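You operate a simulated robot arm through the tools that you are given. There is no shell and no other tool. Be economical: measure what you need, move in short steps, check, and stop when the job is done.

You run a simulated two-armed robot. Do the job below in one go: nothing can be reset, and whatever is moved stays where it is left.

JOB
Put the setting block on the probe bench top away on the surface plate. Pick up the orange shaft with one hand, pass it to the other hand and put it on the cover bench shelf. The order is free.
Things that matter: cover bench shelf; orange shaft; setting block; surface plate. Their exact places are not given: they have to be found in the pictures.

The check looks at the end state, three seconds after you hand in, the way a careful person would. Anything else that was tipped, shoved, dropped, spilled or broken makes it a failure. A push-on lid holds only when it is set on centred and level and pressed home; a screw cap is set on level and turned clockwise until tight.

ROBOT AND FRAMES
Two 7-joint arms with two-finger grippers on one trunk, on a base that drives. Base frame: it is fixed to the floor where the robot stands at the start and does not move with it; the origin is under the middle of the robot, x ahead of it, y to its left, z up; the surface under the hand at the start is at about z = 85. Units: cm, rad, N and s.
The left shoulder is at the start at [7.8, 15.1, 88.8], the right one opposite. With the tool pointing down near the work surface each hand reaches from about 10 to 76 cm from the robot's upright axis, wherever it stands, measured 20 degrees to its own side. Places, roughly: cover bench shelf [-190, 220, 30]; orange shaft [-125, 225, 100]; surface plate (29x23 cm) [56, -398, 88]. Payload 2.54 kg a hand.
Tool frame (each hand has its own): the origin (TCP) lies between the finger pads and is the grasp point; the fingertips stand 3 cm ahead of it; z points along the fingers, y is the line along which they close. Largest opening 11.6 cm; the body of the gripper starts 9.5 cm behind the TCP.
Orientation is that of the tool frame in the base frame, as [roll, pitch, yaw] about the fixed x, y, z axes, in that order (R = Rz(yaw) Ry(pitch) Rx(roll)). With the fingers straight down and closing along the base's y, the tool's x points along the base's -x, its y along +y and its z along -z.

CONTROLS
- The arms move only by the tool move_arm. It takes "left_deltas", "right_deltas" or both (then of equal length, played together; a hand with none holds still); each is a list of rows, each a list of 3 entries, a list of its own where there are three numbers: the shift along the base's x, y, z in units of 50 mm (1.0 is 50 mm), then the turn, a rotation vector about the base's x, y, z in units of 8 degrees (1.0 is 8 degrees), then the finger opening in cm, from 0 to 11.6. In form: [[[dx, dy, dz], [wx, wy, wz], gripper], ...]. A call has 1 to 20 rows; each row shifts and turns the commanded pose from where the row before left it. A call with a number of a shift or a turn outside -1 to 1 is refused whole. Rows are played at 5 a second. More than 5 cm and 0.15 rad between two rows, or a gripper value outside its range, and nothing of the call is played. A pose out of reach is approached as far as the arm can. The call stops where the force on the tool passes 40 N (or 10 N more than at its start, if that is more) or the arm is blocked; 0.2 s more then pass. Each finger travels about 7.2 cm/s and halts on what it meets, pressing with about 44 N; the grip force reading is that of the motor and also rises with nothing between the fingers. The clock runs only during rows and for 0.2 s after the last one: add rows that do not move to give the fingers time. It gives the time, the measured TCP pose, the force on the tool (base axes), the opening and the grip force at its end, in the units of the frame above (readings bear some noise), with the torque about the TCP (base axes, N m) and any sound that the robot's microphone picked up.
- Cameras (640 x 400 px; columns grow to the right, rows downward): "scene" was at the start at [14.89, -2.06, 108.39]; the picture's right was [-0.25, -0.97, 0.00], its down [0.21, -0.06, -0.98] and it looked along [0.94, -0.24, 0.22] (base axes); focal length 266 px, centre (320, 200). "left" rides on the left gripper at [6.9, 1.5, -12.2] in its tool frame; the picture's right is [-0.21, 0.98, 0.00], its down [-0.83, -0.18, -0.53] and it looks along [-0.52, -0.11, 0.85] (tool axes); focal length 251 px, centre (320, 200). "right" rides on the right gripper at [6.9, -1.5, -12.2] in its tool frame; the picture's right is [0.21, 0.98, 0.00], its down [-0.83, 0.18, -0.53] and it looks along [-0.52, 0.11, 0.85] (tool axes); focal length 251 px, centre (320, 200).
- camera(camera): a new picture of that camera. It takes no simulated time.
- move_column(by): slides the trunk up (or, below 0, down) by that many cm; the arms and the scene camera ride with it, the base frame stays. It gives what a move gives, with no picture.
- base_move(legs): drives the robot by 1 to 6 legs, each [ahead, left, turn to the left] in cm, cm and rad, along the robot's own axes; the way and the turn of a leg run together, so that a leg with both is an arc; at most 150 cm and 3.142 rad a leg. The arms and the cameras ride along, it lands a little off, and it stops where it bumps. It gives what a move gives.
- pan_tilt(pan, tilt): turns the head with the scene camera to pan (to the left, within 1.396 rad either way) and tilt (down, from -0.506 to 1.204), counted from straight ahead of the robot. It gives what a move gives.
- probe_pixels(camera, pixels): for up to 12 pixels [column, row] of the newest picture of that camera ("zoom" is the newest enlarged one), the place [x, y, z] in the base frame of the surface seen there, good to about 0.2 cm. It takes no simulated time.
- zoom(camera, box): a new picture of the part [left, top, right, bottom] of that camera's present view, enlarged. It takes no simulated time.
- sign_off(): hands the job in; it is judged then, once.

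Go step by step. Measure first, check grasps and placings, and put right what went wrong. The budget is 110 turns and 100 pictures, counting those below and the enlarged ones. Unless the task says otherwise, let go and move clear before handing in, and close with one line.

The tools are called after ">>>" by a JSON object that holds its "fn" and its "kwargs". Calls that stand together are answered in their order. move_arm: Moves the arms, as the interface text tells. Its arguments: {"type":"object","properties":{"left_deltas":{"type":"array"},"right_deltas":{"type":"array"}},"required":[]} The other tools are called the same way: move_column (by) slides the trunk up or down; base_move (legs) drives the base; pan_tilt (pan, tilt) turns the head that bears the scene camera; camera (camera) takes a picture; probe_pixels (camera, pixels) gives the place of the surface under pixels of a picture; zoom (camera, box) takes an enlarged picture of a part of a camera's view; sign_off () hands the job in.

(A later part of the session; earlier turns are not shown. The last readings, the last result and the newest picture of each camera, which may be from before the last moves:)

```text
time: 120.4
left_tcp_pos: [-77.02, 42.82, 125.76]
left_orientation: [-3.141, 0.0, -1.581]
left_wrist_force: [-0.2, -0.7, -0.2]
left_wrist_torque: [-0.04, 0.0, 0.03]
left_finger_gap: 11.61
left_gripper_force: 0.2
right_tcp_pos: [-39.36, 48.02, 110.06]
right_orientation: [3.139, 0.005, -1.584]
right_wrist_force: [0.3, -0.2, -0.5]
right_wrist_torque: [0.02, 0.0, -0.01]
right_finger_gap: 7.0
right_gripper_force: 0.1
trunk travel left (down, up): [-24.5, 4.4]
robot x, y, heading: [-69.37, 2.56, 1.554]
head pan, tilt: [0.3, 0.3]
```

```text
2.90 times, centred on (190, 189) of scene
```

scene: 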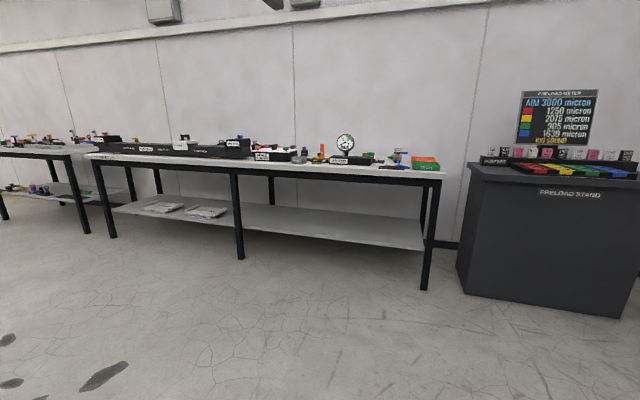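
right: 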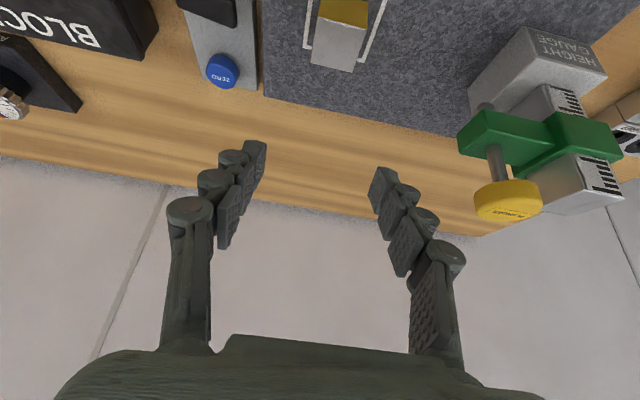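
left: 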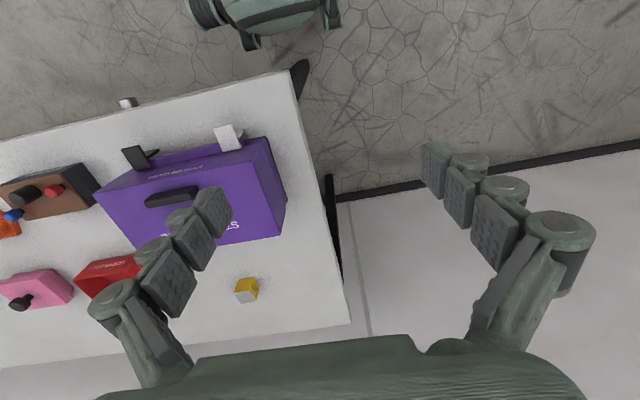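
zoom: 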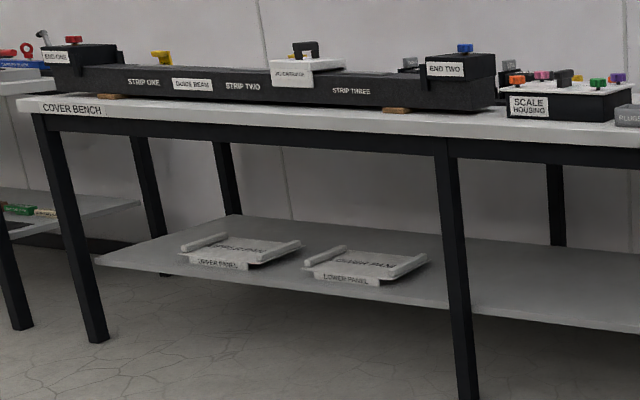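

The orange rod stands upright at about (-127,211), and the shelf is at z≈30 with its front at y≈200. I'll drive closer and examine it.

>>> {"fn": "base_move", "kwargs": {"legs": [[0, 50, 0.015], [128, 0, 0]]}}

>>> {"fn": "pan_tilt", "kwargs": {"pan": 0.0, "tilt": 0.4}}

>>> {"fn": "camera", "kwargs": {"camera": "scene"}}

>>> {"fn": "camera", "kwargs": {"camera": "left"}}

```text
time: 131.8
left_tcp_pos: [-131.6, 171.24, 125.62]
left_orientation: [3.14, -0.001, -1.536]
left_wrist_force: [1.0, -0.1, -0.8]
left_wrist_torque: [-0.01, 0.01, -0.02]
left_finger_gap: 11.59
left_gripper_force: 0.1
right_tcp_pos: [-94.26, 178.22, 110.1]
right_orientation: [3.137, 0.003, -1.539]
right_wrist_force: [0.0, 0.2, 1.1]
right_wrist_torque: [0.03, -0.01, -0.02]
right_finger_gap: 6.98
right_gripper_force: 0.1
trunk travel left (down, up): [-24.5, 4.4]
robot x, y, heading: [-122.31, 131.46, 1.605]
head pan, tilt: [0.3, 0.3]
```

```text
time: 132.6
left_tcp_pos: [-131.62, 171.3, 125.74]
left_orientation: [-3.142, 0.0, -1.536]
left_wrist_force: [0.5, 0.3, -0.1]
left_wrist_torque: [0.01, -0.03, -0.02]
left_finger_gap: 11.6
left_gripper_force: 0.1
right_tcp_pos: [-94.32, 178.26, 110.16]
right_orientation: [3.136, 0.003, -1.539]
right_wrist_force: [0.4, 0.0, 0.3]
right_wrist_torque: [0.0, -0.04, 0.03]
right_finger_gap: 7.0
right_gripper_force: 0.1
trunk travel left (down, up): [-24.5, 4.4]
robot x, y, heading: [-122.23, 131.82, 1.604]
head pan, tilt: [0.0, 0.4]
```

```text
69 pictures are left
```

scene: 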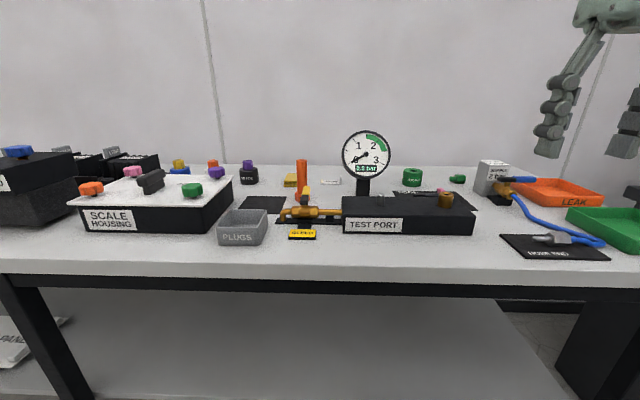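

```text
68 pictures are left
```

left: 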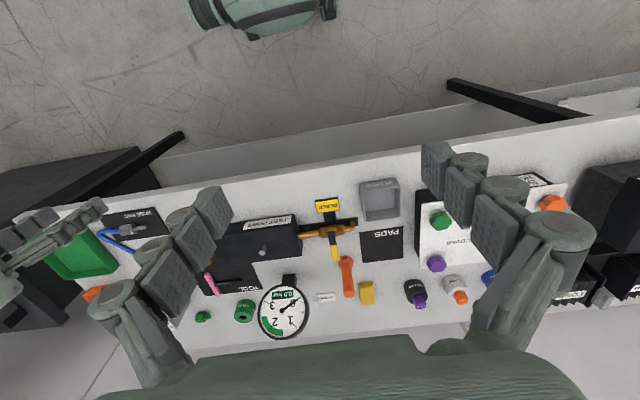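

The orange rod is at scene px (302,175). Zooming on it in both views.

>>> {"fn": "zoom", "kwargs": {"camera": "scene", "box": [235, 145, 355, 250]}}

>>> {"fn": "probe_pixels", "kwargs": {"camera": "zoom", "pixels": [[357, 95], [357, 140], [357, 180], [370, 215], [340, 110], [374, 110], [370, 290], [300, 165], [357, 85], [440, 330], [360, 380]]}}

>>> {"fn": "zoom", "kwargs": {"camera": "left", "box": [290, 180, 410, 310]}}

>>> {"fn": "probe_pixels", "kwargs": {"camera": "left", "pixels": [[345, 260], [347, 275], [349, 292], [342, 275], [352, 275], [366, 290], [333, 245], [326, 205], [325, 296], [345, 218]]}}

```text
3.81 times, centred on (295, 198) of scene
```

zoom: 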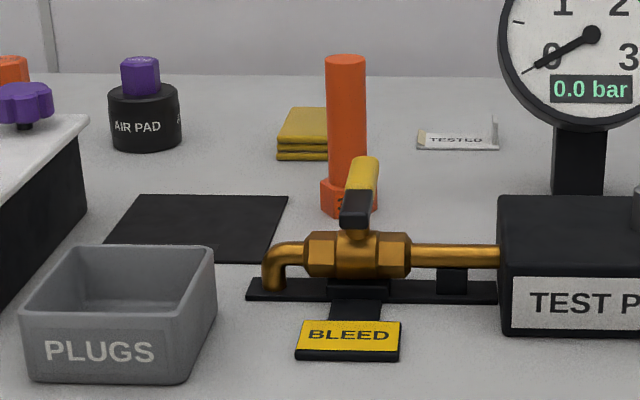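

```text
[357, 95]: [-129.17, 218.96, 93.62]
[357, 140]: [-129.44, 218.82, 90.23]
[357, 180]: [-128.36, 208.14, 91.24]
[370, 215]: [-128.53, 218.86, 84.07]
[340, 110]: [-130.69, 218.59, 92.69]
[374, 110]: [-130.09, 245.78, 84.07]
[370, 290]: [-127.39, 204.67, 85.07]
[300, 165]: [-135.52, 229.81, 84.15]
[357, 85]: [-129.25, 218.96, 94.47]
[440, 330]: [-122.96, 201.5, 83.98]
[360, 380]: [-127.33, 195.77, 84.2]
```

```text
3.08 times, centred on (350, 245) of left
```

zoom: 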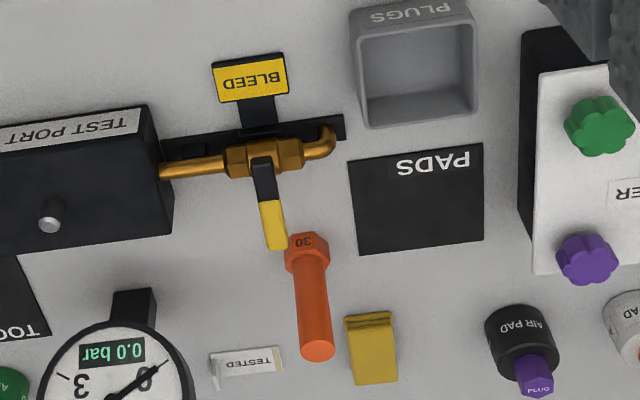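

```text
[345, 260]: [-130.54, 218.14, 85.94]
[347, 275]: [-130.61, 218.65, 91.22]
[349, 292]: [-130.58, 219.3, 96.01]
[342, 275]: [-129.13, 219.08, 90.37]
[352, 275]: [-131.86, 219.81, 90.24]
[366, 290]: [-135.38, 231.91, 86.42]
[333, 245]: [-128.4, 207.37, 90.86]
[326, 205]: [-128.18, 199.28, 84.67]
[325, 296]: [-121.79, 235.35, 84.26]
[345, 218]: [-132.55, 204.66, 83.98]
```

The shaft stands upright (axis ≈(-130.4,220.3), z 84–96, hex base marked "30"), with the valve handle just in front. I'll check the top, the hex and the gauge heights.

>>> {"fn": "zoom", "kwargs": {"camera": "left", "box": [325, 245, 375, 305]}}

>>> {"fn": "probe_pixels", "kwargs": {"camera": "scene", "pixels": [[367, 134], [345, 155], [390, 155], [302, 161], [410, 200], [325, 190], [308, 187], [306, 195], [440, 400], [300, 350], [450, 390]]}}

>>> {"fn": "base_move", "kwargs": {"legs": [[0, 22, -0.033], [14, 0, 0]]}}

```text
6.67 times, centred on (350, 275) of left
```

zoom: 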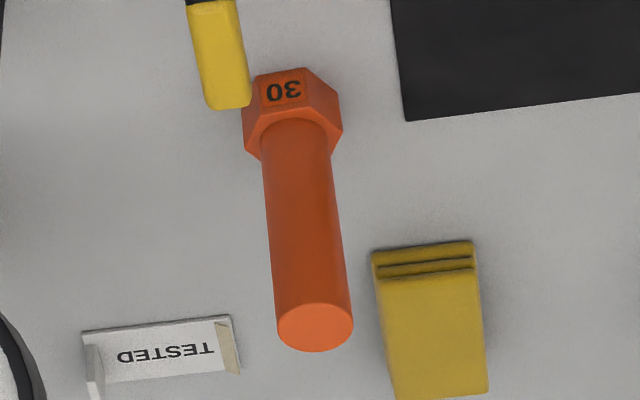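

```text
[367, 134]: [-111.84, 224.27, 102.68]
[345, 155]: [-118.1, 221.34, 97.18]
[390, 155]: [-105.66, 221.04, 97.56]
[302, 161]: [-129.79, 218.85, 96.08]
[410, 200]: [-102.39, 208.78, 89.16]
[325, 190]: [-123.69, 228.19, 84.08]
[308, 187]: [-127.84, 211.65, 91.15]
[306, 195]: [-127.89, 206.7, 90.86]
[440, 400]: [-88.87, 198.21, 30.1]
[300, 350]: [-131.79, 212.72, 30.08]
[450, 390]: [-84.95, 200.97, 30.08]
```

```text
time: 136.3
left_tcp_pos: [-152.01, 185.36, 125.63]
left_orientation: [3.141, -0.002, -1.573]
left_wrist_force: [0.1, -0.2, 0.1]
left_wrist_torque: [-0.04, 0.0, 0.02]
left_finger_gap: 11.6
left_gripper_force: 0.1
right_tcp_pos: [-114.46, 190.81, 110.13]
right_orientation: [3.137, 0.003, -1.576]
right_wrist_force: [0.6, 0.2, -1.2]
right_wrist_torque: [-0.03, -0.02, 0.01]
right_finger_gap: 6.98
right_gripper_force: 0.1
trunk travel left (down, up): [-24.5, 4.4]
robot x, y, heading: [-143.81, 145.58, 1.565]
head pan, tilt: [0.0, 0.4]
```

Probing the shaft's top and hex on the zoom picture.

>>> {"fn": "probe_pixels", "kwargs": {"camera": "zoom", "pixels": [[315, 327], [281, 325], [349, 325], [315, 307], [315, 347], [252, 110], [335, 115], [258, 150], [334, 146], [290, 112], [285, 75]]}}

>>> {"fn": "base_move", "kwargs": {"legs": [[12, 0, 0]]}}

>>> {"fn": "camera", "kwargs": {"camera": "right"}}

```text
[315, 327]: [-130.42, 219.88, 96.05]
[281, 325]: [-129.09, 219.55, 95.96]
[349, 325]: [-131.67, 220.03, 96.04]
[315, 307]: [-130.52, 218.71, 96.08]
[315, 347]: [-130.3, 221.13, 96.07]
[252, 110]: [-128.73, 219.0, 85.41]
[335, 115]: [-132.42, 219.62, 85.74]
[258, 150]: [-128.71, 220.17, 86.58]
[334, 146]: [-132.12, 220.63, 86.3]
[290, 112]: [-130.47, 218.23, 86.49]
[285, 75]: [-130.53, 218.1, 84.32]
```

```text
time: 137.5
left_tcp_pos: [-152.03, 197.1, 125.67]
left_orientation: [-3.141, -0.003, -1.57]
left_wrist_force: [0.3, 0.8, -0.8]
left_wrist_torque: [-0.07, -0.02, -0.02]
left_finger_gap: 11.58
left_gripper_force: 0.0
right_tcp_pos: [-114.53, 202.67, 110.05]
right_orientation: [3.137, 0.005, -1.573]
right_wrist_force: [-0.9, 0.7, 0.1]
right_wrist_torque: [-0.04, 0.02, -0.01]
right_finger_gap: 7.0
right_gripper_force: 0.0
trunk travel left (down, up): [-24.5, 4.4]
robot x, y, heading: [-143.92, 157.09, 1.569]
head pan, tilt: [0.0, 0.4]
```

```text
64 pictures are left
```

right: 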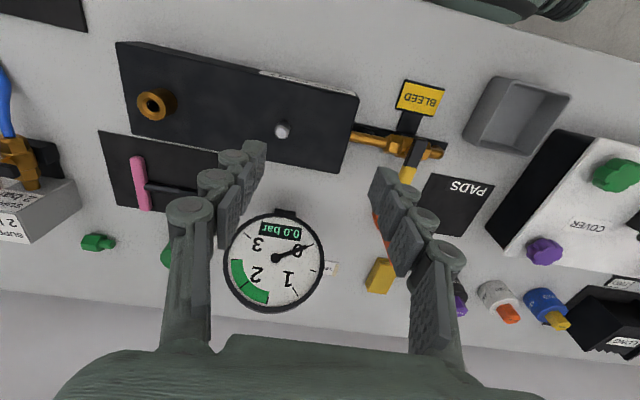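

Shaft top centre (-130.4,219.9,96), diameter ≈2.7; hex top z≈86.5. I'll raise the trunk 4 cm, then bring the right hand over the shaft, staying above z 100.

>>> {"fn": "move_column", "kwargs": {"by": 4}}

>>> {"fn": "move_arm", "kwargs": {"right_deltas": [[[-0.8, 0, 0], [0, 0, 0], 7], [[-0.8, 0, 0], [0, 0, 0], 7], [[-0.8, 0, 0], [0, 0, 0], 7], [[-0.78, 0, -0.4], [0, 0, 0], 7], [[0, 0.5, -0.4], [0, 0, 0], 7], [[0, 0.5, -0.4], [0, 0, 0], 7], [[0, 0.5, -0.4], [0, 0, 0], 7], [[0, 0.5, -0.4], [0, 0, 0], 7], [[0, 0.5, -0.3], [0, 0, 0], 7], [[0, 0, 0], [0, 0, 0], 7]]}}

>>> {"fn": "camera", "kwargs": {"camera": "right"}}

```text
time: 138.3
left_tcp_pos: [-152.0, 196.96, 129.62]
left_orientation: [-3.141, -0.001, -1.571]
left_wrist_force: [-0.4, 0.4, 0.4]
left_wrist_torque: [0.01, 0.02, 0.0]
left_finger_gap: 11.63
left_gripper_force: 0.1
right_tcp_pos: [-114.48, 202.55, 114.12]
right_orientation: [3.139, 0.003, -1.575]
right_wrist_force: [-0.4, 0.7, -0.2]
right_wrist_torque: [-0.01, 0.0, -0.02]
right_finger_gap: 6.97
right_gripper_force: 0.0
trunk travel left (down, up): [-28.5, 0.4]
robot x, y, heading: [-143.71, 157.04, 1.569]
head pan, tilt: [0.0, 0.4]
```

```text
time: 140.5
left_tcp_pos: [-152.0, 196.95, 129.64]
left_orientation: [-3.141, 0.001, -1.571]
left_wrist_force: [-0.1, -0.8, 0.2]
left_wrist_torque: [0.03, -0.02, -0.02]
left_finger_gap: 11.61
left_gripper_force: 0.0
right_tcp_pos: [-129.48, 214.59, 102.43]
right_orientation: [3.134, 0.008, -1.574]
right_wrist_force: [0.4, 0.4, -0.9]
right_wrist_torque: [0.02, 0.01, 0.03]
right_finger_gap: 7.0
right_gripper_force: 0.1
right hand out of reach, approached as far as the arm can: row 9
trunk travel left (down, up): [-28.5, 0.4]
robot x, y, heading: [-143.72, 157.32, 1.569]
head pan, tilt: [0.0, 0.4]
```

```text
63 pictures are left
```

right: 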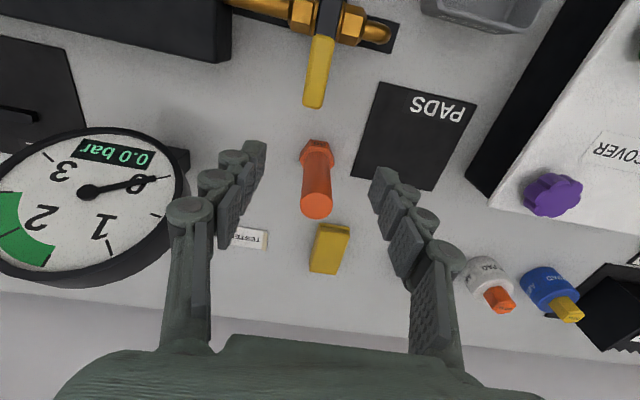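

I'm 5 cm short at vertical. The base still has about 8 cm of room, so I'll drive ahead 5 cm, with the fingertips (z 99.4) clear above the shaft top.

>>> {"fn": "base_move", "kwargs": {"legs": [[5, 0, 0]]}}

>>> {"fn": "camera", "kwargs": {"camera": "right"}}

```text
time: 141.4
left_tcp_pos: [-152.01, 202.07, 129.58]
left_orientation: [-3.141, -0.001, -1.57]
left_wrist_force: [-0.2, -0.3, 0.0]
left_wrist_torque: [-0.03, 0.03, 0.02]
left_finger_gap: 11.61
left_gripper_force: 0.1
right_tcp_pos: [-129.42, 219.67, 102.41]
right_orientation: [3.134, 0.006, -1.576]
right_wrist_force: [0.2, 0.6, -0.3]
right_wrist_torque: [-0.02, -0.02, 0.02]
right_finger_gap: 7.01
right_gripper_force: 0.0
trunk travel left (down, up): [-28.5, 0.4]
robot x, y, heading: [-143.84, 162.08, 1.568]
head pan, tilt: [0.0, 0.4]
```

```text
62 pictures are left
```

right: 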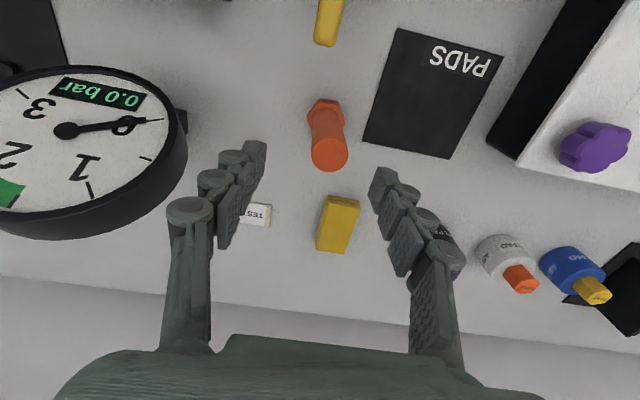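

Now correct x by -1.0, y +0.2 and descend to z 95.3 (tips ≈92.3), then close and check.

>>> {"fn": "move_arm", "kwargs": {"right_deltas": [[[-0.2, 0.04, 0], [0, 0, 0], 7], [[0, 0, -0.5], [0, 0, 0], 7], [[0, 0, -0.5], [0, 0, 0], 7], [[0, 0, -0.42], [0, 0, 0], 7], [[0, 0, 0], [0, 0, 0], 7]]}}

>>> {"fn": "camera", "kwargs": {"camera": "right"}}

```text
time: 142.7
left_tcp_pos: [-151.99, 202.02, 129.72]
left_orientation: [-3.141, 0.001, -1.57]
left_wrist_force: [0.1, 0.5, 0.1]
left_wrist_torque: [0.01, 0.01, 0.01]
left_finger_gap: 11.59
left_gripper_force: 0.1
right_tcp_pos: [-129.6, 219.69, 95.24]
right_orientation: [3.134, 0.007, -1.576]
right_wrist_force: [0.0, -0.2, -0.2]
right_wrist_torque: [-0.02, 0.0, 0.02]
right_finger_gap: 6.99
right_gripper_force: 0.1
right hand out of reach, approached as far as the arm can: row 1
trunk travel left (down, up): [-28.5, 0.4]
robot x, y, heading: [-143.84, 162.13, 1.572]
head pan, tilt: [0.0, 0.4]
```

```text
61 pictures are left
```

right: 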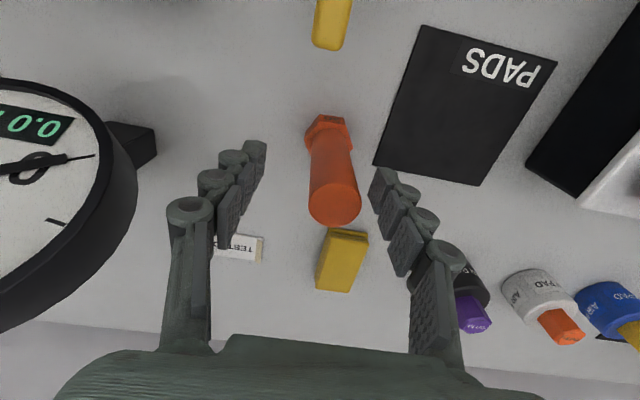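

I'm still 0.8 cm off in x, so I'll shift at this height, then close.

>>> {"fn": "move_arm", "kwargs": {"right_deltas": [[[-0.15, 0.02, 0], [0, 0, 0], 7], [[0, 0, 0], [0, 0, 0], 7]]}}

```text
time: 143.2
left_tcp_pos: [-152.01, 201.94, 129.73]
left_orientation: [-3.141, -0.001, -1.57]
left_wrist_force: [-0.7, -0.4, -0.4]
left_wrist_torque: [0.0, 0.04, -0.01]
left_finger_gap: 11.63
left_gripper_force: 0.0
right_tcp_pos: [-130.18, 219.73, 95.17]
right_orientation: [3.136, 0.006, -1.577]
right_wrist_force: [-0.3, -0.3, -0.4]
right_wrist_torque: [-0.01, 0.03, -0.01]
right_finger_gap: 7.0
right_gripper_force: 0.1
trunk travel left (down, up): [-28.5, 0.4]
robot x, y, heading: [-143.83, 161.79, 1.571]
head pan, tilt: [0.0, 0.4]
```

The hand is centred. Close, lift 7 cm, shift to -x away from the valve handle, then pull back rising.

>>> {"fn": "move_arm", "kwargs": {"right_deltas": [[[0, 0, 0], [0, 0, 0], 2], [[0, 0, 0], [0, 0, 0], 2], [[0, 0, 0], [0, 0, 0], 2], [[0, 0, 0], [0, 0, 0], 2], [[0, 0, 0], [0, 0, 0], 2], [[0, 0, 0.3], [0, 0, 0], 2], [[0, 0, 0.3], [0, 0, 0], 2], [[0, 0, 0], [0, 0, 0], 2]]}}

>>> {"fn": "camera", "kwargs": {"camera": "right"}}

```text
time: 145.1
left_tcp_pos: [-152.01, 202.16, 129.69]
left_orientation: [-3.141, -0.002, -1.569]
left_wrist_force: [-0.9, -1.4, 0.6]
left_wrist_torque: [0.0, 0.0, -0.04]
left_finger_gap: 11.61
left_gripper_force: 0.0
right_tcp_pos: [-130.15, 219.76, 98.37]
right_orientation: [3.136, 0.004, -1.578]
right_wrist_force: [-0.3, 0.3, -7.3]
right_wrist_torque: [-0.02, -0.01, 0.02]
right_finger_gap: 2.88
right_gripper_force: 43.8
trunk travel left (down, up): [-28.5, 0.4]
robot x, y, heading: [-143.85, 162.32, 1.568]
head pan, tilt: [0.0, 0.4]
```

```text
60 pictures are left
```

right: 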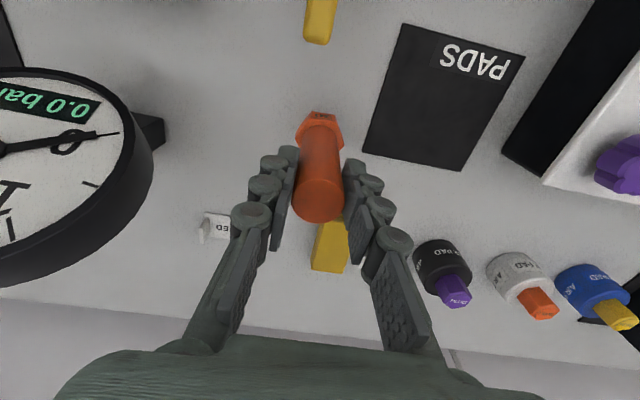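

Gripped (2.88 cm, 7.3 N). Continue lifting and clear sideways, moving the left hand outward at the same time.

>>> {"fn": "move_arm", "kwargs": {"right_deltas": [[[0, 0, 0.4], [0, 0, 0], 2], [[0, 0, 0.35], [0, 0, 0], 2], [[-0.5, 0, 0], [0, 0, 0], 2], [[-0.5, -0.1, 0], [0, 0, 0], 2], [[-0.2, -0.5, 0.4], [0, 0, 0], 2], [[0, -0.6, 0.5], [0, 0, 0], 2], [[0, -0.8, 0.5], [0, 0, 0], 2], [[0, -0.8, 0.5], [0, 0, 0], 2], [[0, 0, 0], [0, 0, 0], 2]], "left_deltas": [[[-0.5, -0.3, 0], [0, 0, 0], 11], [[-0.5, -0.3, 0], [0, 0, 0], 11], [[-0.5, -0.3, 0], [0, 0, 0], 11], [[-0.5, -0.3, 0], [0, 0, 0], 11], [[0, 0, 0], [0, 0, 0], 11], [[0, 0, 0], [0, 0, 0], 11], [[0, 0, 0], [0, 0, 0], 11], [[0, 0, 0], [0, 0, 0], 11], [[0, 0, 0], [0, 0, 0], 11]]}}

>>> {"fn": "camera", "kwargs": {"camera": "scene"}}

```text
time: 147.1
left_tcp_pos: [-158.75, 199.56, 128.2]
left_orientation: [-3.14, -0.002, -1.57]
left_wrist_force: [0.0, -0.4, -0.7]
left_wrist_torque: [-0.01, 0.03, -0.01]
left_finger_gap: 10.99
left_gripper_force: 0.1
left hand out of reach, approached as far as the arm can: row 3, 4
right_tcp_pos: [-131.66, 204.87, 110.9]
right_orientation: [3.134, 0.005, -1.576]
right_wrist_force: [1.2, 0.9, -8.5]
right_wrist_torque: [-0.06, -0.01, -0.01]
right_finger_gap: 2.89
right_gripper_force: 44.0
right hand out of reach, approached as far as the arm can: row 2, 3, 4
trunk travel left (down, up): [-28.5, 0.4]
robot x, y, heading: [-143.83, 162.08, 1.57]
head pan, tilt: [0.0, 0.4]
```

```text
59 pictures are left
```

scene: 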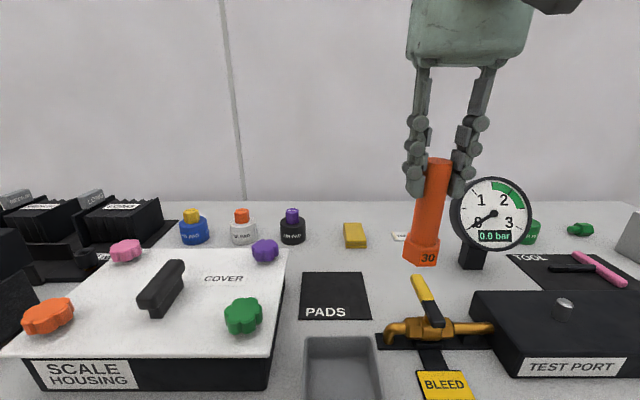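

The shaft is clear of the bench. I'll verify the valve handle wasn't moved, then back off for the handover.

>>> {"fn": "probe_pixels", "kwargs": {"camera": "scene", "pixels": [[419, 282], [425, 292], [436, 165], [432, 200], [424, 235], [422, 258]]}}

>>> {"fn": "base_move", "kwargs": {"legs": [[-45, 0, 0]]}}

>>> {"fn": "camera", "kwargs": {"camera": "scene"}}

```text
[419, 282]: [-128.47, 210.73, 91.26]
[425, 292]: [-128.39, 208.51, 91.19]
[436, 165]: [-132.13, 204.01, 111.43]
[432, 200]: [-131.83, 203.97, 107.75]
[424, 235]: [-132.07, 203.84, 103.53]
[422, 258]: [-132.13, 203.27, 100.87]
```

```text
time: 149.8
left_tcp_pos: [-158.89, 154.3, 128.25]
left_orientation: [3.141, 0.0, -1.57]
left_wrist_force: [-0.6, -0.4, 0.2]
left_wrist_torque: [0.03, 0.01, 0.03]
left_finger_gap: 10.96
left_gripper_force: 0.1
right_tcp_pos: [-131.77, 159.79, 110.95]
right_orientation: [3.136, 0.006, -1.572]
right_wrist_force: [0.6, -0.2, -7.4]
right_wrist_torque: [-0.04, -0.04, -0.01]
right_finger_gap: 2.9
right_gripper_force: 44.2
trunk travel left (down, up): [-28.5, 0.4]
robot x, y, heading: [-143.95, 116.91, 1.572]
head pan, tilt: [0.0, 0.4]
```

```text
58 pictures are left
```

scene: 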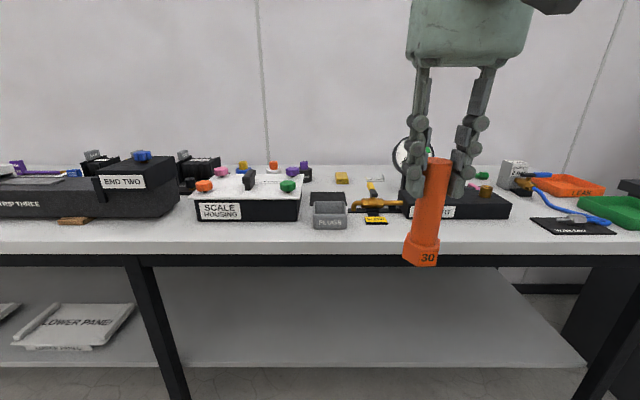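

The valve handle is unmoved and the shaft hangs vertical. For the handover I'll move the right hand a bit ahead and to the centre, and tilt the left hand about 64° forward with a slight inward yaw.

>>> {"fn": "move_arm", "kwargs": {"right_deltas": [[[-0.2, 0.4, 0], [0, 0, 0], 2], [[-0.2, 0.4, 0], [0, 0, 0], 2], [[-0.2, 0.4, 0], [0, 0, 0], 2], [[-0.2, 0.4, 0], [0, 0, 0], 2], [[0, 0, 0], [0, 0, 0], 2], [[0, 0, 0], [0, 0, 0], 2], [[0, 0, 0], [0, 0, 0], 2], [[0, 0, 0], [0, 0, 0], 2], [[0, 0, 0], [0, 0, 0], 2], [[0, 0, 0], [0, 0, 0], 2], [[0, 0, 0], [0, 0, 0], 2], [[0, 0, 0], [0, 0, 0], 2]], "left_deltas": [[[0, 0, 0], [1, 0, 0], 8], [[0, 0, 0], [1, 0, 0], 8], [[0, 0, 0], [1, 0, 0], 8], [[0, 0, 0], [1, 0, 0], 8], [[0, 0, -0.4], [1, 0, 0], 8], [[0, 0, -0.5], [1, 0, 0], 8], [[0, 0, -0.5], [1, 0, 0], 8], [[0, 0, -0.5], [1, 0, 0], 8], [[0, 0, -0.5], [0, 0, -1], 8], [[0, 0, -0.4], [0, 0, -1], 8], [[0, 0, 0], [0, 0, -1], 8], [[0, 0, 0], [0, 0, 0], 8]]}}

>>> {"fn": "camera", "kwargs": {"camera": "scene"}}

>>> {"fn": "camera", "kwargs": {"camera": "left"}}

```text
time: 151.7
left_tcp_pos: [-159.94, 156.93, 123.48]
left_orientation: [-2.778, 1.052, -1.206]
left_wrist_force: [0.4, -0.8, 0.3]
left_wrist_torque: [-0.01, -0.01, 0.0]
left_finger_gap: 7.98
left_gripper_force: 0.0
left hand out of reach, approached as far as the arm can: row 9
right_tcp_pos: [-132.34, 166.33, 110.04]
right_orientation: [3.136, 0.001, -1.571]
right_wrist_force: [0.1, -0.5, -8.0]
right_wrist_torque: [-0.02, 0.0, 0.02]
right_finger_gap: 2.9
right_gripper_force: 44.2
right hand out of reach, approached as far as the arm can: row 3, 4
trunk travel left (down, up): [-28.5, 0.4]
robot x, y, heading: [-143.59, 117.21, 1.57]
head pan, tilt: [0.0, 0.4]
stopped in row 9 (left hand): the arm was blocked; the commanded pose is now the measured one
```

```text
57 pictures are left
```

scene: 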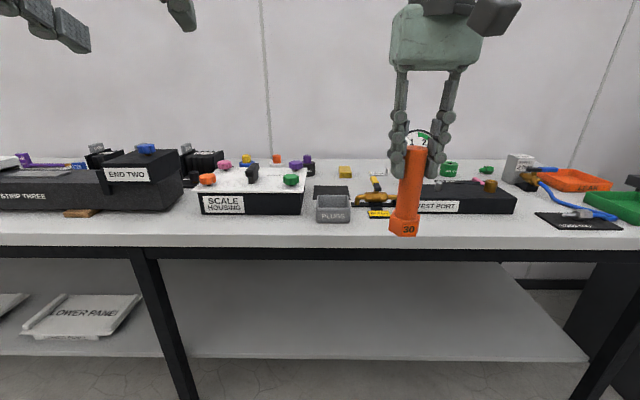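

```text
56 pictures are left
```

left: 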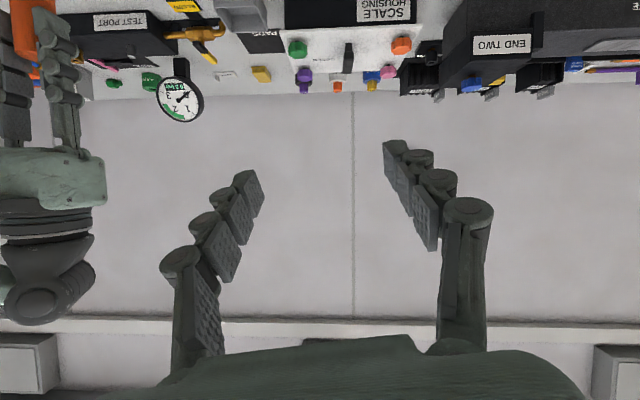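

The left arm was folded too tightly there. I'll back off 12 cm, then take both hands further out and lower, restoring the left tool's orientation as it goes.

>>> {"fn": "base_move", "kwargs": {"legs": [[-12, 0, 0]]}}

>>> {"fn": "move_arm", "kwargs": {"right_deltas": [[[0, 0, -0.5], [0, 0, 0], 2], [[0, 0, -0.5], [0, 0, 0], 2], [[0, 0.2, -0.5], [0, 0, 0], 2], [[0, 0.3, -0.5], [0, 0, 0], 2], [[-0.2, 0.3, -0.5], [0, 0, 0], 2], [[-0.4, 0.3, -0.5], [0, 0, 0], 2], [[-0.4, 0.3, 0], [0, 0, 0], 2], [[0, 0, 0], [0, 0, 0], 2]], "left_deltas": [[[0, 0.4, -0.5], [0, 0, 0], 8], [[0, 0.4, -0.5], [0, 0, 0], 8], [[0, 0.4, -0.5], [0, 0, 0], 8], [[0, 0.4, -0.5], [0.125, 0.3, -0.82], 8], [[0, 0.2, -0.5], [0.125, 0.3, -0.82], 8], [[0, 0, -0.5], [0.125, 0.3, -0.82], 8], [[0, 0, -0.5], [0.125, 0.3, -0.82], 8], [[0, 0, 0], [0, 0, 0], 8]]}}

>>> {"fn": "camera", "kwargs": {"camera": "scene"}}

```text
time: 152.9
left_tcp_pos: [-159.84, 144.93, 123.52]
left_orientation: [-2.78, 1.055, -1.204]
left_wrist_force: [0.1, -0.2, 0.3]
left_wrist_torque: [-0.01, 0.02, 0.01]
left_finger_gap: 7.99
left_gripper_force: 0.2
right_tcp_pos: [-132.25, 154.26, 110.11]
right_orientation: [3.135, 0.004, -1.571]
right_wrist_force: [-0.1, -0.4, -6.3]
right_wrist_torque: [-0.01, 0.01, 0.01]
right_finger_gap: 2.87
right_gripper_force: 44.6
trunk travel left (down, up): [-28.5, 0.4]
robot x, y, heading: [-143.57, 105.11, 1.573]
head pan, tilt: [0.0, 0.4]
```

```text
time: 154.7
left_tcp_pos: [-159.93, 154.48, 106.12]
left_orientation: [-3.139, 1.116, -1.99]
left_wrist_force: [-0.7, 0.5, 0.3]
left_wrist_torque: [-0.01, 0.01, -0.01]
left_finger_gap: 7.99
left_gripper_force: 0.0
left hand out of reach, approached as far as the arm can: row 7
right_tcp_pos: [-133.8, 159.1, 95.0]
right_orientation: [3.135, 0.006, -1.573]
right_wrist_force: [-0.2, 0.6, -7.7]
right_wrist_torque: [-0.03, 0.01, -0.03]
right_finger_gap: 2.9
right_gripper_force: 44.1
right hand out of reach, approached as far as the arm can: row 6, 7
trunk travel left (down, up): [-28.5, 0.4]
robot x, y, heading: [-143.85, 105.12, 1.57]
head pan, tilt: [0.0, 0.4]
```

```text
55 pictures are left
```

scene: 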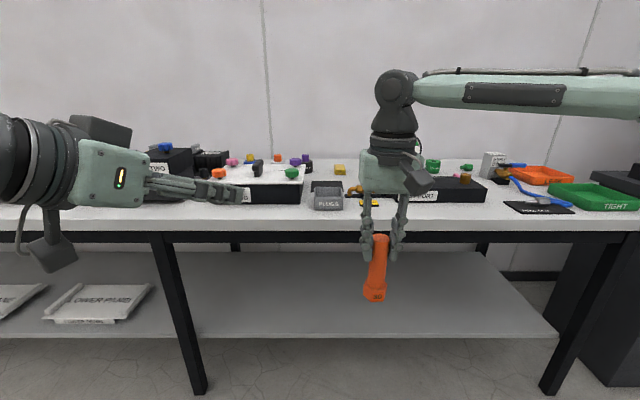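

Both hands are settled: left tilted 64° and yawed 24° inward, shaft at right TCP (-133.8,159.1). Coming in from the left side is roomier, so I'll yaw the left hand another 64° to point along +x and lower it.

>>> {"fn": "move_arm", "kwargs": {"left_deltas": [[[-0.2, 0, 0], [0, 0, -1], 8], [[-0.2, 0, 0], [0, 0, -1], 8], [[-0.1, 0, 0], [0, 0, -1], 8], [[0, 0, 0], [0, 0, -1], 8], [[0, 0, 0], [0, 0, -1], 8], [[0, 0, 0], [0, 0, -1], 8], [[0, 0, 0], [0, 0, -1], 8], [[0, 0, 0], [0, 0, -1], 8], [[0, 0, 0], [0, 0, 0], 8]]}}

>>> {"fn": "camera", "kwargs": {"camera": "scene"}}

```text
time: 156.7
left_tcp_pos: [-162.47, 154.43, 106.08]
left_orientation: [-3.137, 1.121, -3.102]
left_wrist_force: [0.9, 0.4, -0.3]
left_wrist_torque: [0.01, -0.02, -0.02]
left_finger_gap: 7.98
left_gripper_force: 0.1
right_tcp_pos: [-134.0, 159.2, 94.92]
right_orientation: [3.134, 0.006, -1.572]
right_wrist_force: [-0.1, 0.1, -7.7]
right_wrist_torque: [-0.04, 0.01, 0.03]
right_finger_gap: 2.9
right_gripper_force: 44.3
trunk travel left (down, up): [-28.5, 0.4]
robot x, y, heading: [-143.86, 105.58, 1.569]
head pan, tilt: [0.0, 0.4]
```

```text
54 pictures are left
```

scene: 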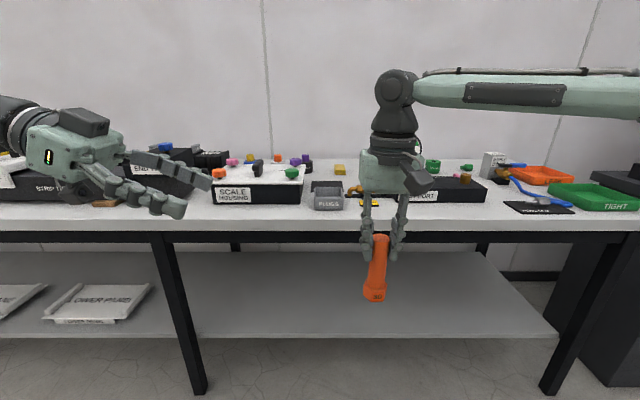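

Left now points along +x. I'll bring it down to z≈89.1 and to a pre-grasp 14 cm left of the shaft.

>>> {"fn": "move_arm", "kwargs": {"left_deltas": [[[0, 0.3, -0.6], [0, 0, 0], 8], [[0, 0.3, -0.6], [0, 0, 0], 8], [[0, 0.3, -0.6], [0, 0, 0], 8], [[0, 0.04, -0.6], [0, 0, 0], 8], [[0.4, 0, -0.6], [0, 0, 0], 8], [[0.6, 0, -0.4], [0, 0, 0], 8], [[0.8, 0, 0], [0, 0, 0], 8], [[0.8, 0, 0], [0, 0, 0], 8], [[0, 0, 0], [0, 0, 0], 8]]}}

>>> {"fn": "camera", "kwargs": {"camera": "scene"}}

>>> {"fn": "camera", "kwargs": {"camera": "left"}}

```text
time: 158.7
left_tcp_pos: [-149.27, 159.16, 89.05]
left_orientation: [-3.139, 1.12, -3.099]
left_wrist_force: [-0.5, 0.2, -0.2]
left_wrist_torque: [0.02, 0.01, -0.03]
left_finger_gap: 8.01
left_gripper_force: 0.0
right_tcp_pos: [-133.82, 159.03, 94.89]
right_orientation: [3.134, 0.004, -1.573]
right_wrist_force: [-0.2, 0.0, -7.2]
right_wrist_torque: [-0.01, -0.01, 0.02]
right_finger_gap: 2.88
right_gripper_force: 44.1
trunk travel left (down, up): [-28.5, 0.4]
robot x, y, heading: [-143.76, 105.3, 1.57]
head pan, tilt: [0.0, 0.4]
```

```text
53 pictures are left
```

scene: 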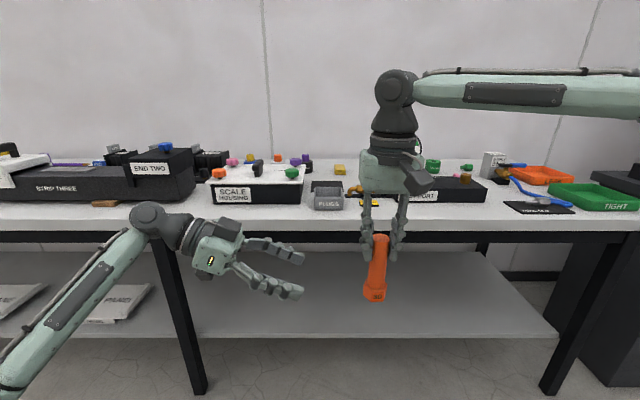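

```text
52 pictures are left
```

left: 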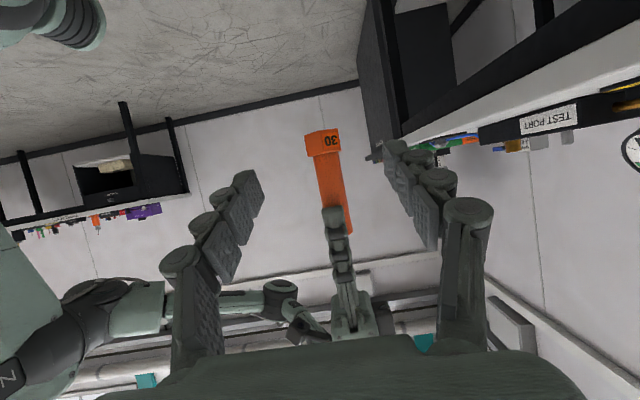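

The left view shows the shaft centred between the open fingers. I'll probe it for exact place and height.

>>> {"fn": "probe_pixels", "kwargs": {"camera": "left", "pixels": [[320, 140], [324, 153], [328, 168], [331, 185], [317, 168], [340, 168], [332, 200]]}}

>>> {"fn": "probe_pixels", "kwargs": {"camera": "scene", "pixels": [[374, 295], [375, 285], [377, 265], [380, 245], [380, 236]]}}

```text
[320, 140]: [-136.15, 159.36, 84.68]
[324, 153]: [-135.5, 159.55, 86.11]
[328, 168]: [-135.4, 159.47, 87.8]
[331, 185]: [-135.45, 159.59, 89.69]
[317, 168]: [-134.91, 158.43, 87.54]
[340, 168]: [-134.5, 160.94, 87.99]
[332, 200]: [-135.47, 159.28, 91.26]
```

```text
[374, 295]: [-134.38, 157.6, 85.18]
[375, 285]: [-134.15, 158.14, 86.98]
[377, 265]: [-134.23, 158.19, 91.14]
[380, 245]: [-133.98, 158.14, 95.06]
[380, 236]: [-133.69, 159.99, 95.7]
```

Shaft axis is (-134.0,159.6). I'll advance the left hand 15 cm straight in.

>>> {"fn": "move_arm", "kwargs": {"left_deltas": [[[0.6, 0.04, 0], [0, 0, 0], 8], [[0.6, 0.02, 0], [0, 0, 0], 8], [[0.6, 0, 0], [0, 0, 0], 8], [[0.6, 0, 0], [0, 0, 0], 8], [[0.4, 0, 0], [0, 0, 0], 8], [[0.2, 0, 0], [0, 0, 0], 8], [[0, 0, 0], [0, 0, 0], 8]]}}

>>> {"fn": "camera", "kwargs": {"camera": "left"}}

>>> {"fn": "zoom", "kwargs": {"camera": "scene", "box": [240, 180, 480, 330]}}

```text
time: 160.3
left_tcp_pos: [-134.53, 159.52, 89.15]
left_orientation: [-3.139, 1.121, -3.102]
left_wrist_force: [0.5, 1.0, -0.1]
left_wrist_torque: [-0.01, -0.01, 0.01]
left_finger_gap: 7.99
left_gripper_force: 0.0
right_tcp_pos: [-133.93, 159.24, 94.94]
right_orientation: [3.137, 0.006, -1.573]
right_wrist_force: [0.1, 0.0, -7.3]
right_wrist_torque: [-0.05, -0.03, -0.01]
right_finger_gap: 2.89
right_gripper_force: 44.1
trunk travel left (down, up): [-28.5, 0.4]
robot x, y, heading: [-144.1, 105.55, 1.577]
head pan, tilt: [0.0, 0.4]
```

```text
51 pictures are left
```

left: 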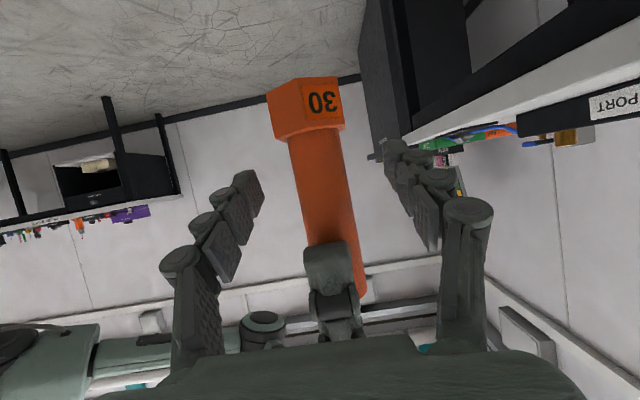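

```text
2.67 times, centred on (360, 255) of scene
```

zoom: 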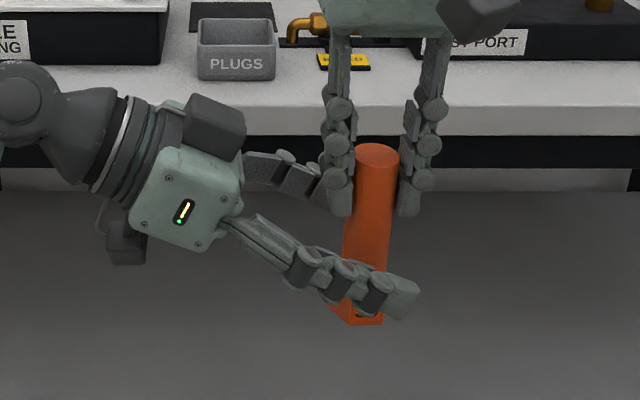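

Left fingers straddle the shaft just above the hex and below the right fingertips. Closing the left hand.

>>> {"fn": "move_arm", "kwargs": {"left_deltas": [[[0, 0, 0], [0, 0, 0], 5], [[0, 0, 0], [0, 0, 0], 3.5], [[0, 0, 0], [0, 0, 0], 2], [[0, 0, 0], [0, 0, 0], 2], [[0, 0, 0], [0, 0, 0], 2], [[0, 0, 0], [0, 0, 0], 2]]}}

>>> {"fn": "zoom", "kwargs": {"camera": "scene", "box": [240, 180, 480, 330]}}

```text
time: 161.7
left_tcp_pos: [-134.54, 159.38, 89.16]
left_orientation: [-3.14, 1.118, -3.102]
left_wrist_force: [2.6, 8.7, -0.4]
left_wrist_torque: [0.39, 0.06, 0.06]
left_finger_gap: 2.81
left_gripper_force: 43.9
right_tcp_pos: [-133.98, 159.19, 94.81]
right_orientation: [3.134, 0.003, -1.573]
right_wrist_force: [-2.1, -8.5, -4.9]
right_wrist_torque: [-0.89, 0.08, -0.02]
right_finger_gap: 2.86
right_gripper_force: 43.5
trunk travel left (down, up): [-28.5, 0.4]
robot x, y, heading: [-143.96, 104.9, 1.569]
head pan, tilt: [0.0, 0.4]
```

```text
2.67 times, centred on (360, 255) of scene
```

zoom: 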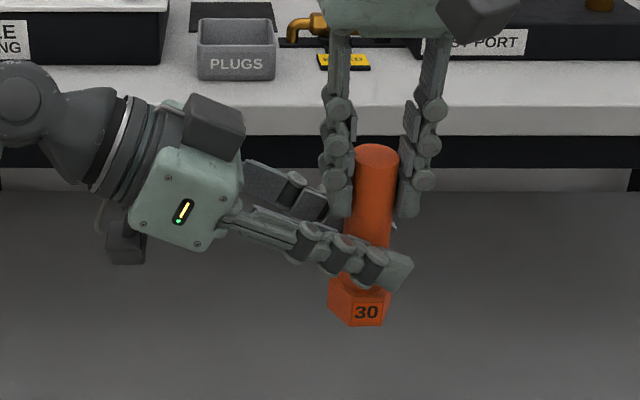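

Both hands hold it (left gap 2.81, 44 N). I'll open the right hand and raise it off the top, watching the left force.

>>> {"fn": "move_arm", "kwargs": {"right_deltas": [[[0, 0, 0], [0, 0, 0], 4.5], [[0, 0, 0], [0, 0, 0], 6], [[0, 0, 0], [0, 0, 0], 7], [[0, 0, 0], [0, 0, 0], 7], [[0, -0.1, 0.4], [0, 0, 0], 7], [[0, -0.2, 0.5], [0, 0, 0], 7], [[0, -0.4, 0.5], [0, 0, 0], 7], [[0, -0.4, 0.5], [0, 0, 0], 7], [[0.5, -0.3, 0.3], [0, 0, 0], 7], [[0.7, -0.2, 0], [0, 0, 0], 7], [[0.7, -0.2, 0], [0, 0, 0], 7], [[0.7, 0, 0], [0, 0, 0], 7], [[0, 0, 0], [0, 0, 0], 7]]}}

>>> {"fn": "camera", "kwargs": {"camera": "scene"}}

```text
time: 164.5
left_tcp_pos: [-134.51, 159.4, 89.2]
left_orientation: [-3.137, 1.119, -3.1]
left_wrist_force: [-0.8, -0.4, 0.0]
left_wrist_torque: [-0.02, 0.09, -0.02]
left_finger_gap: 2.81
left_gripper_force: 43.6
right_tcp_pos: [-120.93, 150.02, 106.02]
right_orientation: [3.136, 0.005, -1.575]
right_wrist_force: [0.2, -0.7, 0.1]
right_wrist_torque: [0.02, 0.01, 0.02]
right_finger_gap: 7.0
right_gripper_force: 0.1
trunk travel left (down, up): [-28.5, 0.4]
robot x, y, heading: [-143.85, 105.39, 1.572]
head pan, tilt: [0.0, 0.4]
```

```text
48 pictures are left
```

scene: 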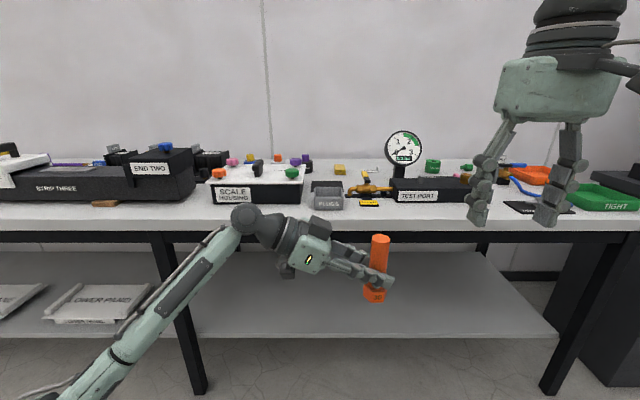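

The left hand has the shaft. I'll measure the shelf edges and the shaft's hang, then retract the right hand and lower the trunk.

>>> {"fn": "probe_pixels", "kwargs": {"camera": "scene", "pixels": [[400, 333], [300, 334], [230, 334], [400, 300], [300, 262], [300, 222], [378, 290], [376, 300], [379, 250], [380, 238], [300, 236], [170, 280]]}}

>>> {"fn": "move_arm", "kwargs": {"right_deltas": [[[0.3, -0.7, 0], [0, 0, 0], 7], [[0.3, -0.7, 0], [0, 0, 0], 7], [[0.2, -0.7, 0], [0, 0, 0], 7], [[0.2, -0.7, 0], [0, 0, 0], 7], [[0, -0.7, 0], [0, 0, 0], 7], [[0, -0.7, 0], [0, 0, 0], 7], [[0, -0.7, 0], [0, 0, 0], 7], [[0, 0, 0], [0, 0, 0], 7]]}}

```text
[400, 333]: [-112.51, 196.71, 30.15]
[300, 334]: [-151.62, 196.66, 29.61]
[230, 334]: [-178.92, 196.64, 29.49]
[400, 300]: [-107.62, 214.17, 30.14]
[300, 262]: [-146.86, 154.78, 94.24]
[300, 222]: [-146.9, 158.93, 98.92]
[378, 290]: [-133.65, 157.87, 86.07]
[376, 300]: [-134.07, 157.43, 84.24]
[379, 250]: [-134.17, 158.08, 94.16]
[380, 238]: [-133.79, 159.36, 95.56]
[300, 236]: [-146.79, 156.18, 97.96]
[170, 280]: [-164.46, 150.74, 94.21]
```

```text
time: 166.3
left_tcp_pos: [-134.44, 159.31, 89.15]
left_orientation: [-3.138, 1.119, -3.101]
left_wrist_force: [-0.1, -0.1, -0.1]
left_wrist_torque: [0.03, 0.05, 0.0]
left_finger_gap: 2.83
left_gripper_force: 43.8
right_tcp_pos: [-115.65, 125.66, 105.93]
right_orientation: [3.136, 0.004, -1.572]
right_wrist_force: [0.2, 0.4, 0.4]
right_wrist_torque: [0.01, 0.0, -0.02]
right_finger_gap: 6.98
right_gripper_force: 0.1
trunk travel left (down, up): [-28.5, 0.4]
robot x, y, heading: [-144.08, 105.16, 1.571]
head pan, tilt: [0.0, 0.4]
```

Shelf front is at y=196.6, top z=30.1. The right hand is tucked in; now lower the trunk 28 cm.

>>> {"fn": "move_column", "kwargs": {"by": -28}}

>>> {"fn": "camera", "kwargs": {"camera": "scene"}}

```text
time: 169.1
left_tcp_pos: [-134.6, 159.35, 61.22]
left_orientation: [-3.138, 1.119, -3.102]
left_wrist_force: [0.1, 0.4, 0.0]
left_wrist_torque: [-0.03, 0.02, 0.01]
left_finger_gap: 2.8
left_gripper_force: 44.1
right_tcp_pos: [-115.72, 125.62, 77.92]
right_orientation: [3.134, 0.004, -1.573]
right_wrist_force: [-0.5, -0.3, 0.6]
right_wrist_torque: [0.0, 0.0, 0.02]
right_finger_gap: 7.02
right_gripper_force: 0.0
trunk travel left (down, up): [-0.5, 28.4]
robot x, y, heading: [-143.92, 105.18, 1.572]
head pan, tilt: [0.0, 0.4]
```

```text
47 pictures are left
```

scene: 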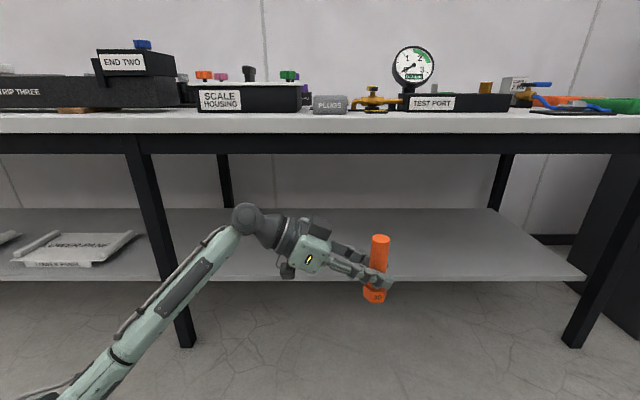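

Still held firmly. I'll lower the left arm about 19 cm in small steps so the shaft bottom ends near z 37.

>>> {"fn": "move_arm", "kwargs": {"left_deltas": [[[0, 0, -0.5], [0, 0, 0], 2], [[0, 0, -0.5], [0, 0, 0], 2], [[0, 0, -0.5], [0, 0, 0], 2], [[0, 0, -0.5], [0, 0, 0], 2], [[0, 0, -0.5], [0, 0, 0], 2], [[0, 0, -0.5], [0, 0, 0], 2], [[0, 0, -0.5], [0, 0, 0], 2], [[0, 0, -0.3], [0, 0, 0], 2], [[0, 0, 0], [0, 0, 0], 2]]}}

>>> {"fn": "camera", "kwargs": {"camera": "scene"}}

```text
time: 171.1
left_tcp_pos: [-134.52, 159.21, 42.03]
left_orientation: [-3.138, 1.119, -3.101]
left_wrist_force: [-1.2, 0.8, -0.1]
left_wrist_torque: [0.0, 0.09, -0.03]
left_finger_gap: 2.8
left_gripper_force: 44.0
right_tcp_pos: [-115.69, 125.64, 77.97]
right_orientation: [3.134, 0.005, -1.572]
right_wrist_force: [0.4, 0.5, 0.2]
right_wrist_torque: [-0.02, 0.0, 0.02]
right_finger_gap: 6.98
right_gripper_force: 0.0
trunk travel left (down, up): [-0.5, 28.4]
robot x, y, heading: [-144.31, 105.09, 1.572]
head pan, tilt: [0.0, 0.4]
```

```text
46 pictures are left
```

scene: 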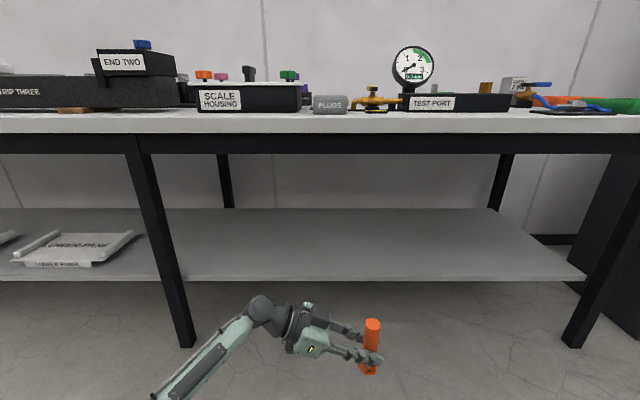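

The shaft bottom is at about z 36.6, above the shelf. I'll drive ahead 35 cm and check.

>>> {"fn": "base_move", "kwargs": {"legs": [[35, 0, 0]]}}

>>> {"fn": "pan_tilt", "kwargs": {"pan": 0.0, "tilt": 0.7}}

>>> {"fn": "camera", "kwargs": {"camera": "scene"}}

>>> {"fn": "camera", "kwargs": {"camera": "left"}}

```text
time: 173.4
left_tcp_pos: [-134.4, 194.31, 42.24]
left_orientation: [-3.139, 1.119, -3.104]
left_wrist_force: [-0.3, 0.3, 0.2]
left_wrist_torque: [-0.01, 0.04, 0.04]
left_finger_gap: 2.79
left_gripper_force: 43.7
right_tcp_pos: [-115.72, 160.57, 77.92]
right_orientation: [3.134, 0.005, -1.575]
right_wrist_force: [0.6, 0.2, 0.2]
right_wrist_torque: [0.03, 0.01, -0.02]
right_finger_gap: 7.01
right_gripper_force: 0.0
trunk travel left (down, up): [-0.5, 28.4]
robot x, y, heading: [-143.74, 140.3, 1.564]
head pan, tilt: [0.0, 0.4]
```

```text
time: 174.2
left_tcp_pos: [-134.53, 194.13, 42.2]
left_orientation: [-3.137, 1.117, -3.103]
left_wrist_force: [-0.1, -0.2, 0.0]
left_wrist_torque: [0.02, -0.02, 0.0]
left_finger_gap: 2.8
left_gripper_force: 43.9
right_tcp_pos: [-115.69, 160.62, 77.86]
right_orientation: [3.134, 0.005, -1.575]
right_wrist_force: [0.0, -0.3, 1.0]
right_wrist_torque: [-0.01, 0.03, -0.01]
right_finger_gap: 6.99
right_gripper_force: 0.1
trunk travel left (down, up): [-0.5, 28.4]
robot x, y, heading: [-144.42, 139.99, 1.57]
head pan, tilt: [0.0, 0.7]
```

```text
45 pictures are left
```

scene: 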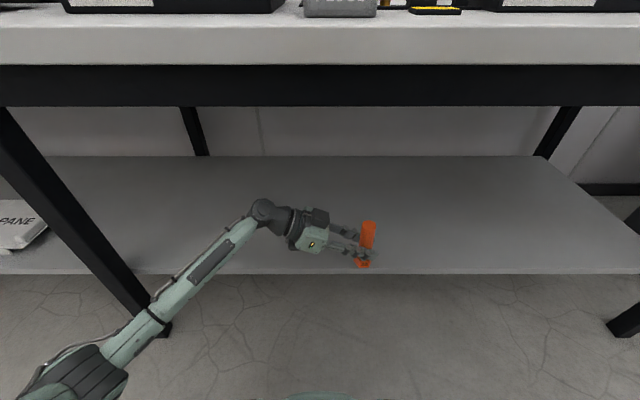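

```text
44 pictures are left
```

left: 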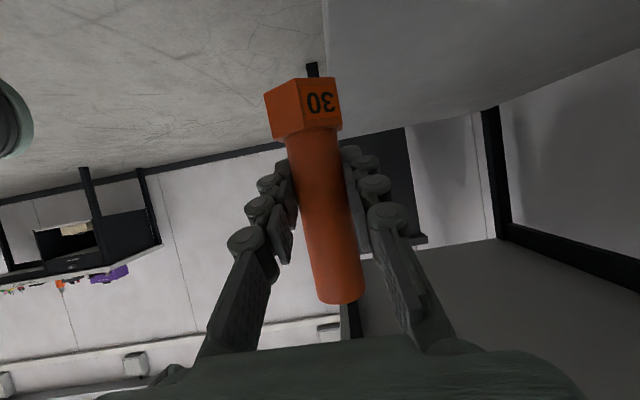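

The forearm appears close to the left front leg in the picture; I'll probe both for clearance before going further.

>>> {"fn": "probe_pixels", "kwargs": {"camera": "scene", "pixels": [[155, 310], [125, 345], [75, 370], [140, 285], [110, 260], [165, 330], [265, 210], [240, 230], [365, 265], [368, 225], [30, 390]]}}

```text
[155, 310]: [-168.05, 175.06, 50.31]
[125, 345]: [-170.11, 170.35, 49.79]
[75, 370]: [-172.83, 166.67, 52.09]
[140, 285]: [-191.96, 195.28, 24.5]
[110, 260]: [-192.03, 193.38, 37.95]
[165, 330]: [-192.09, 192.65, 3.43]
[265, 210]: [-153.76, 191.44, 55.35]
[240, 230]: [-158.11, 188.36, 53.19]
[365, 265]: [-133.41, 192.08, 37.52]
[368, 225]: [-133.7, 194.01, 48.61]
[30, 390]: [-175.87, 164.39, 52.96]
```

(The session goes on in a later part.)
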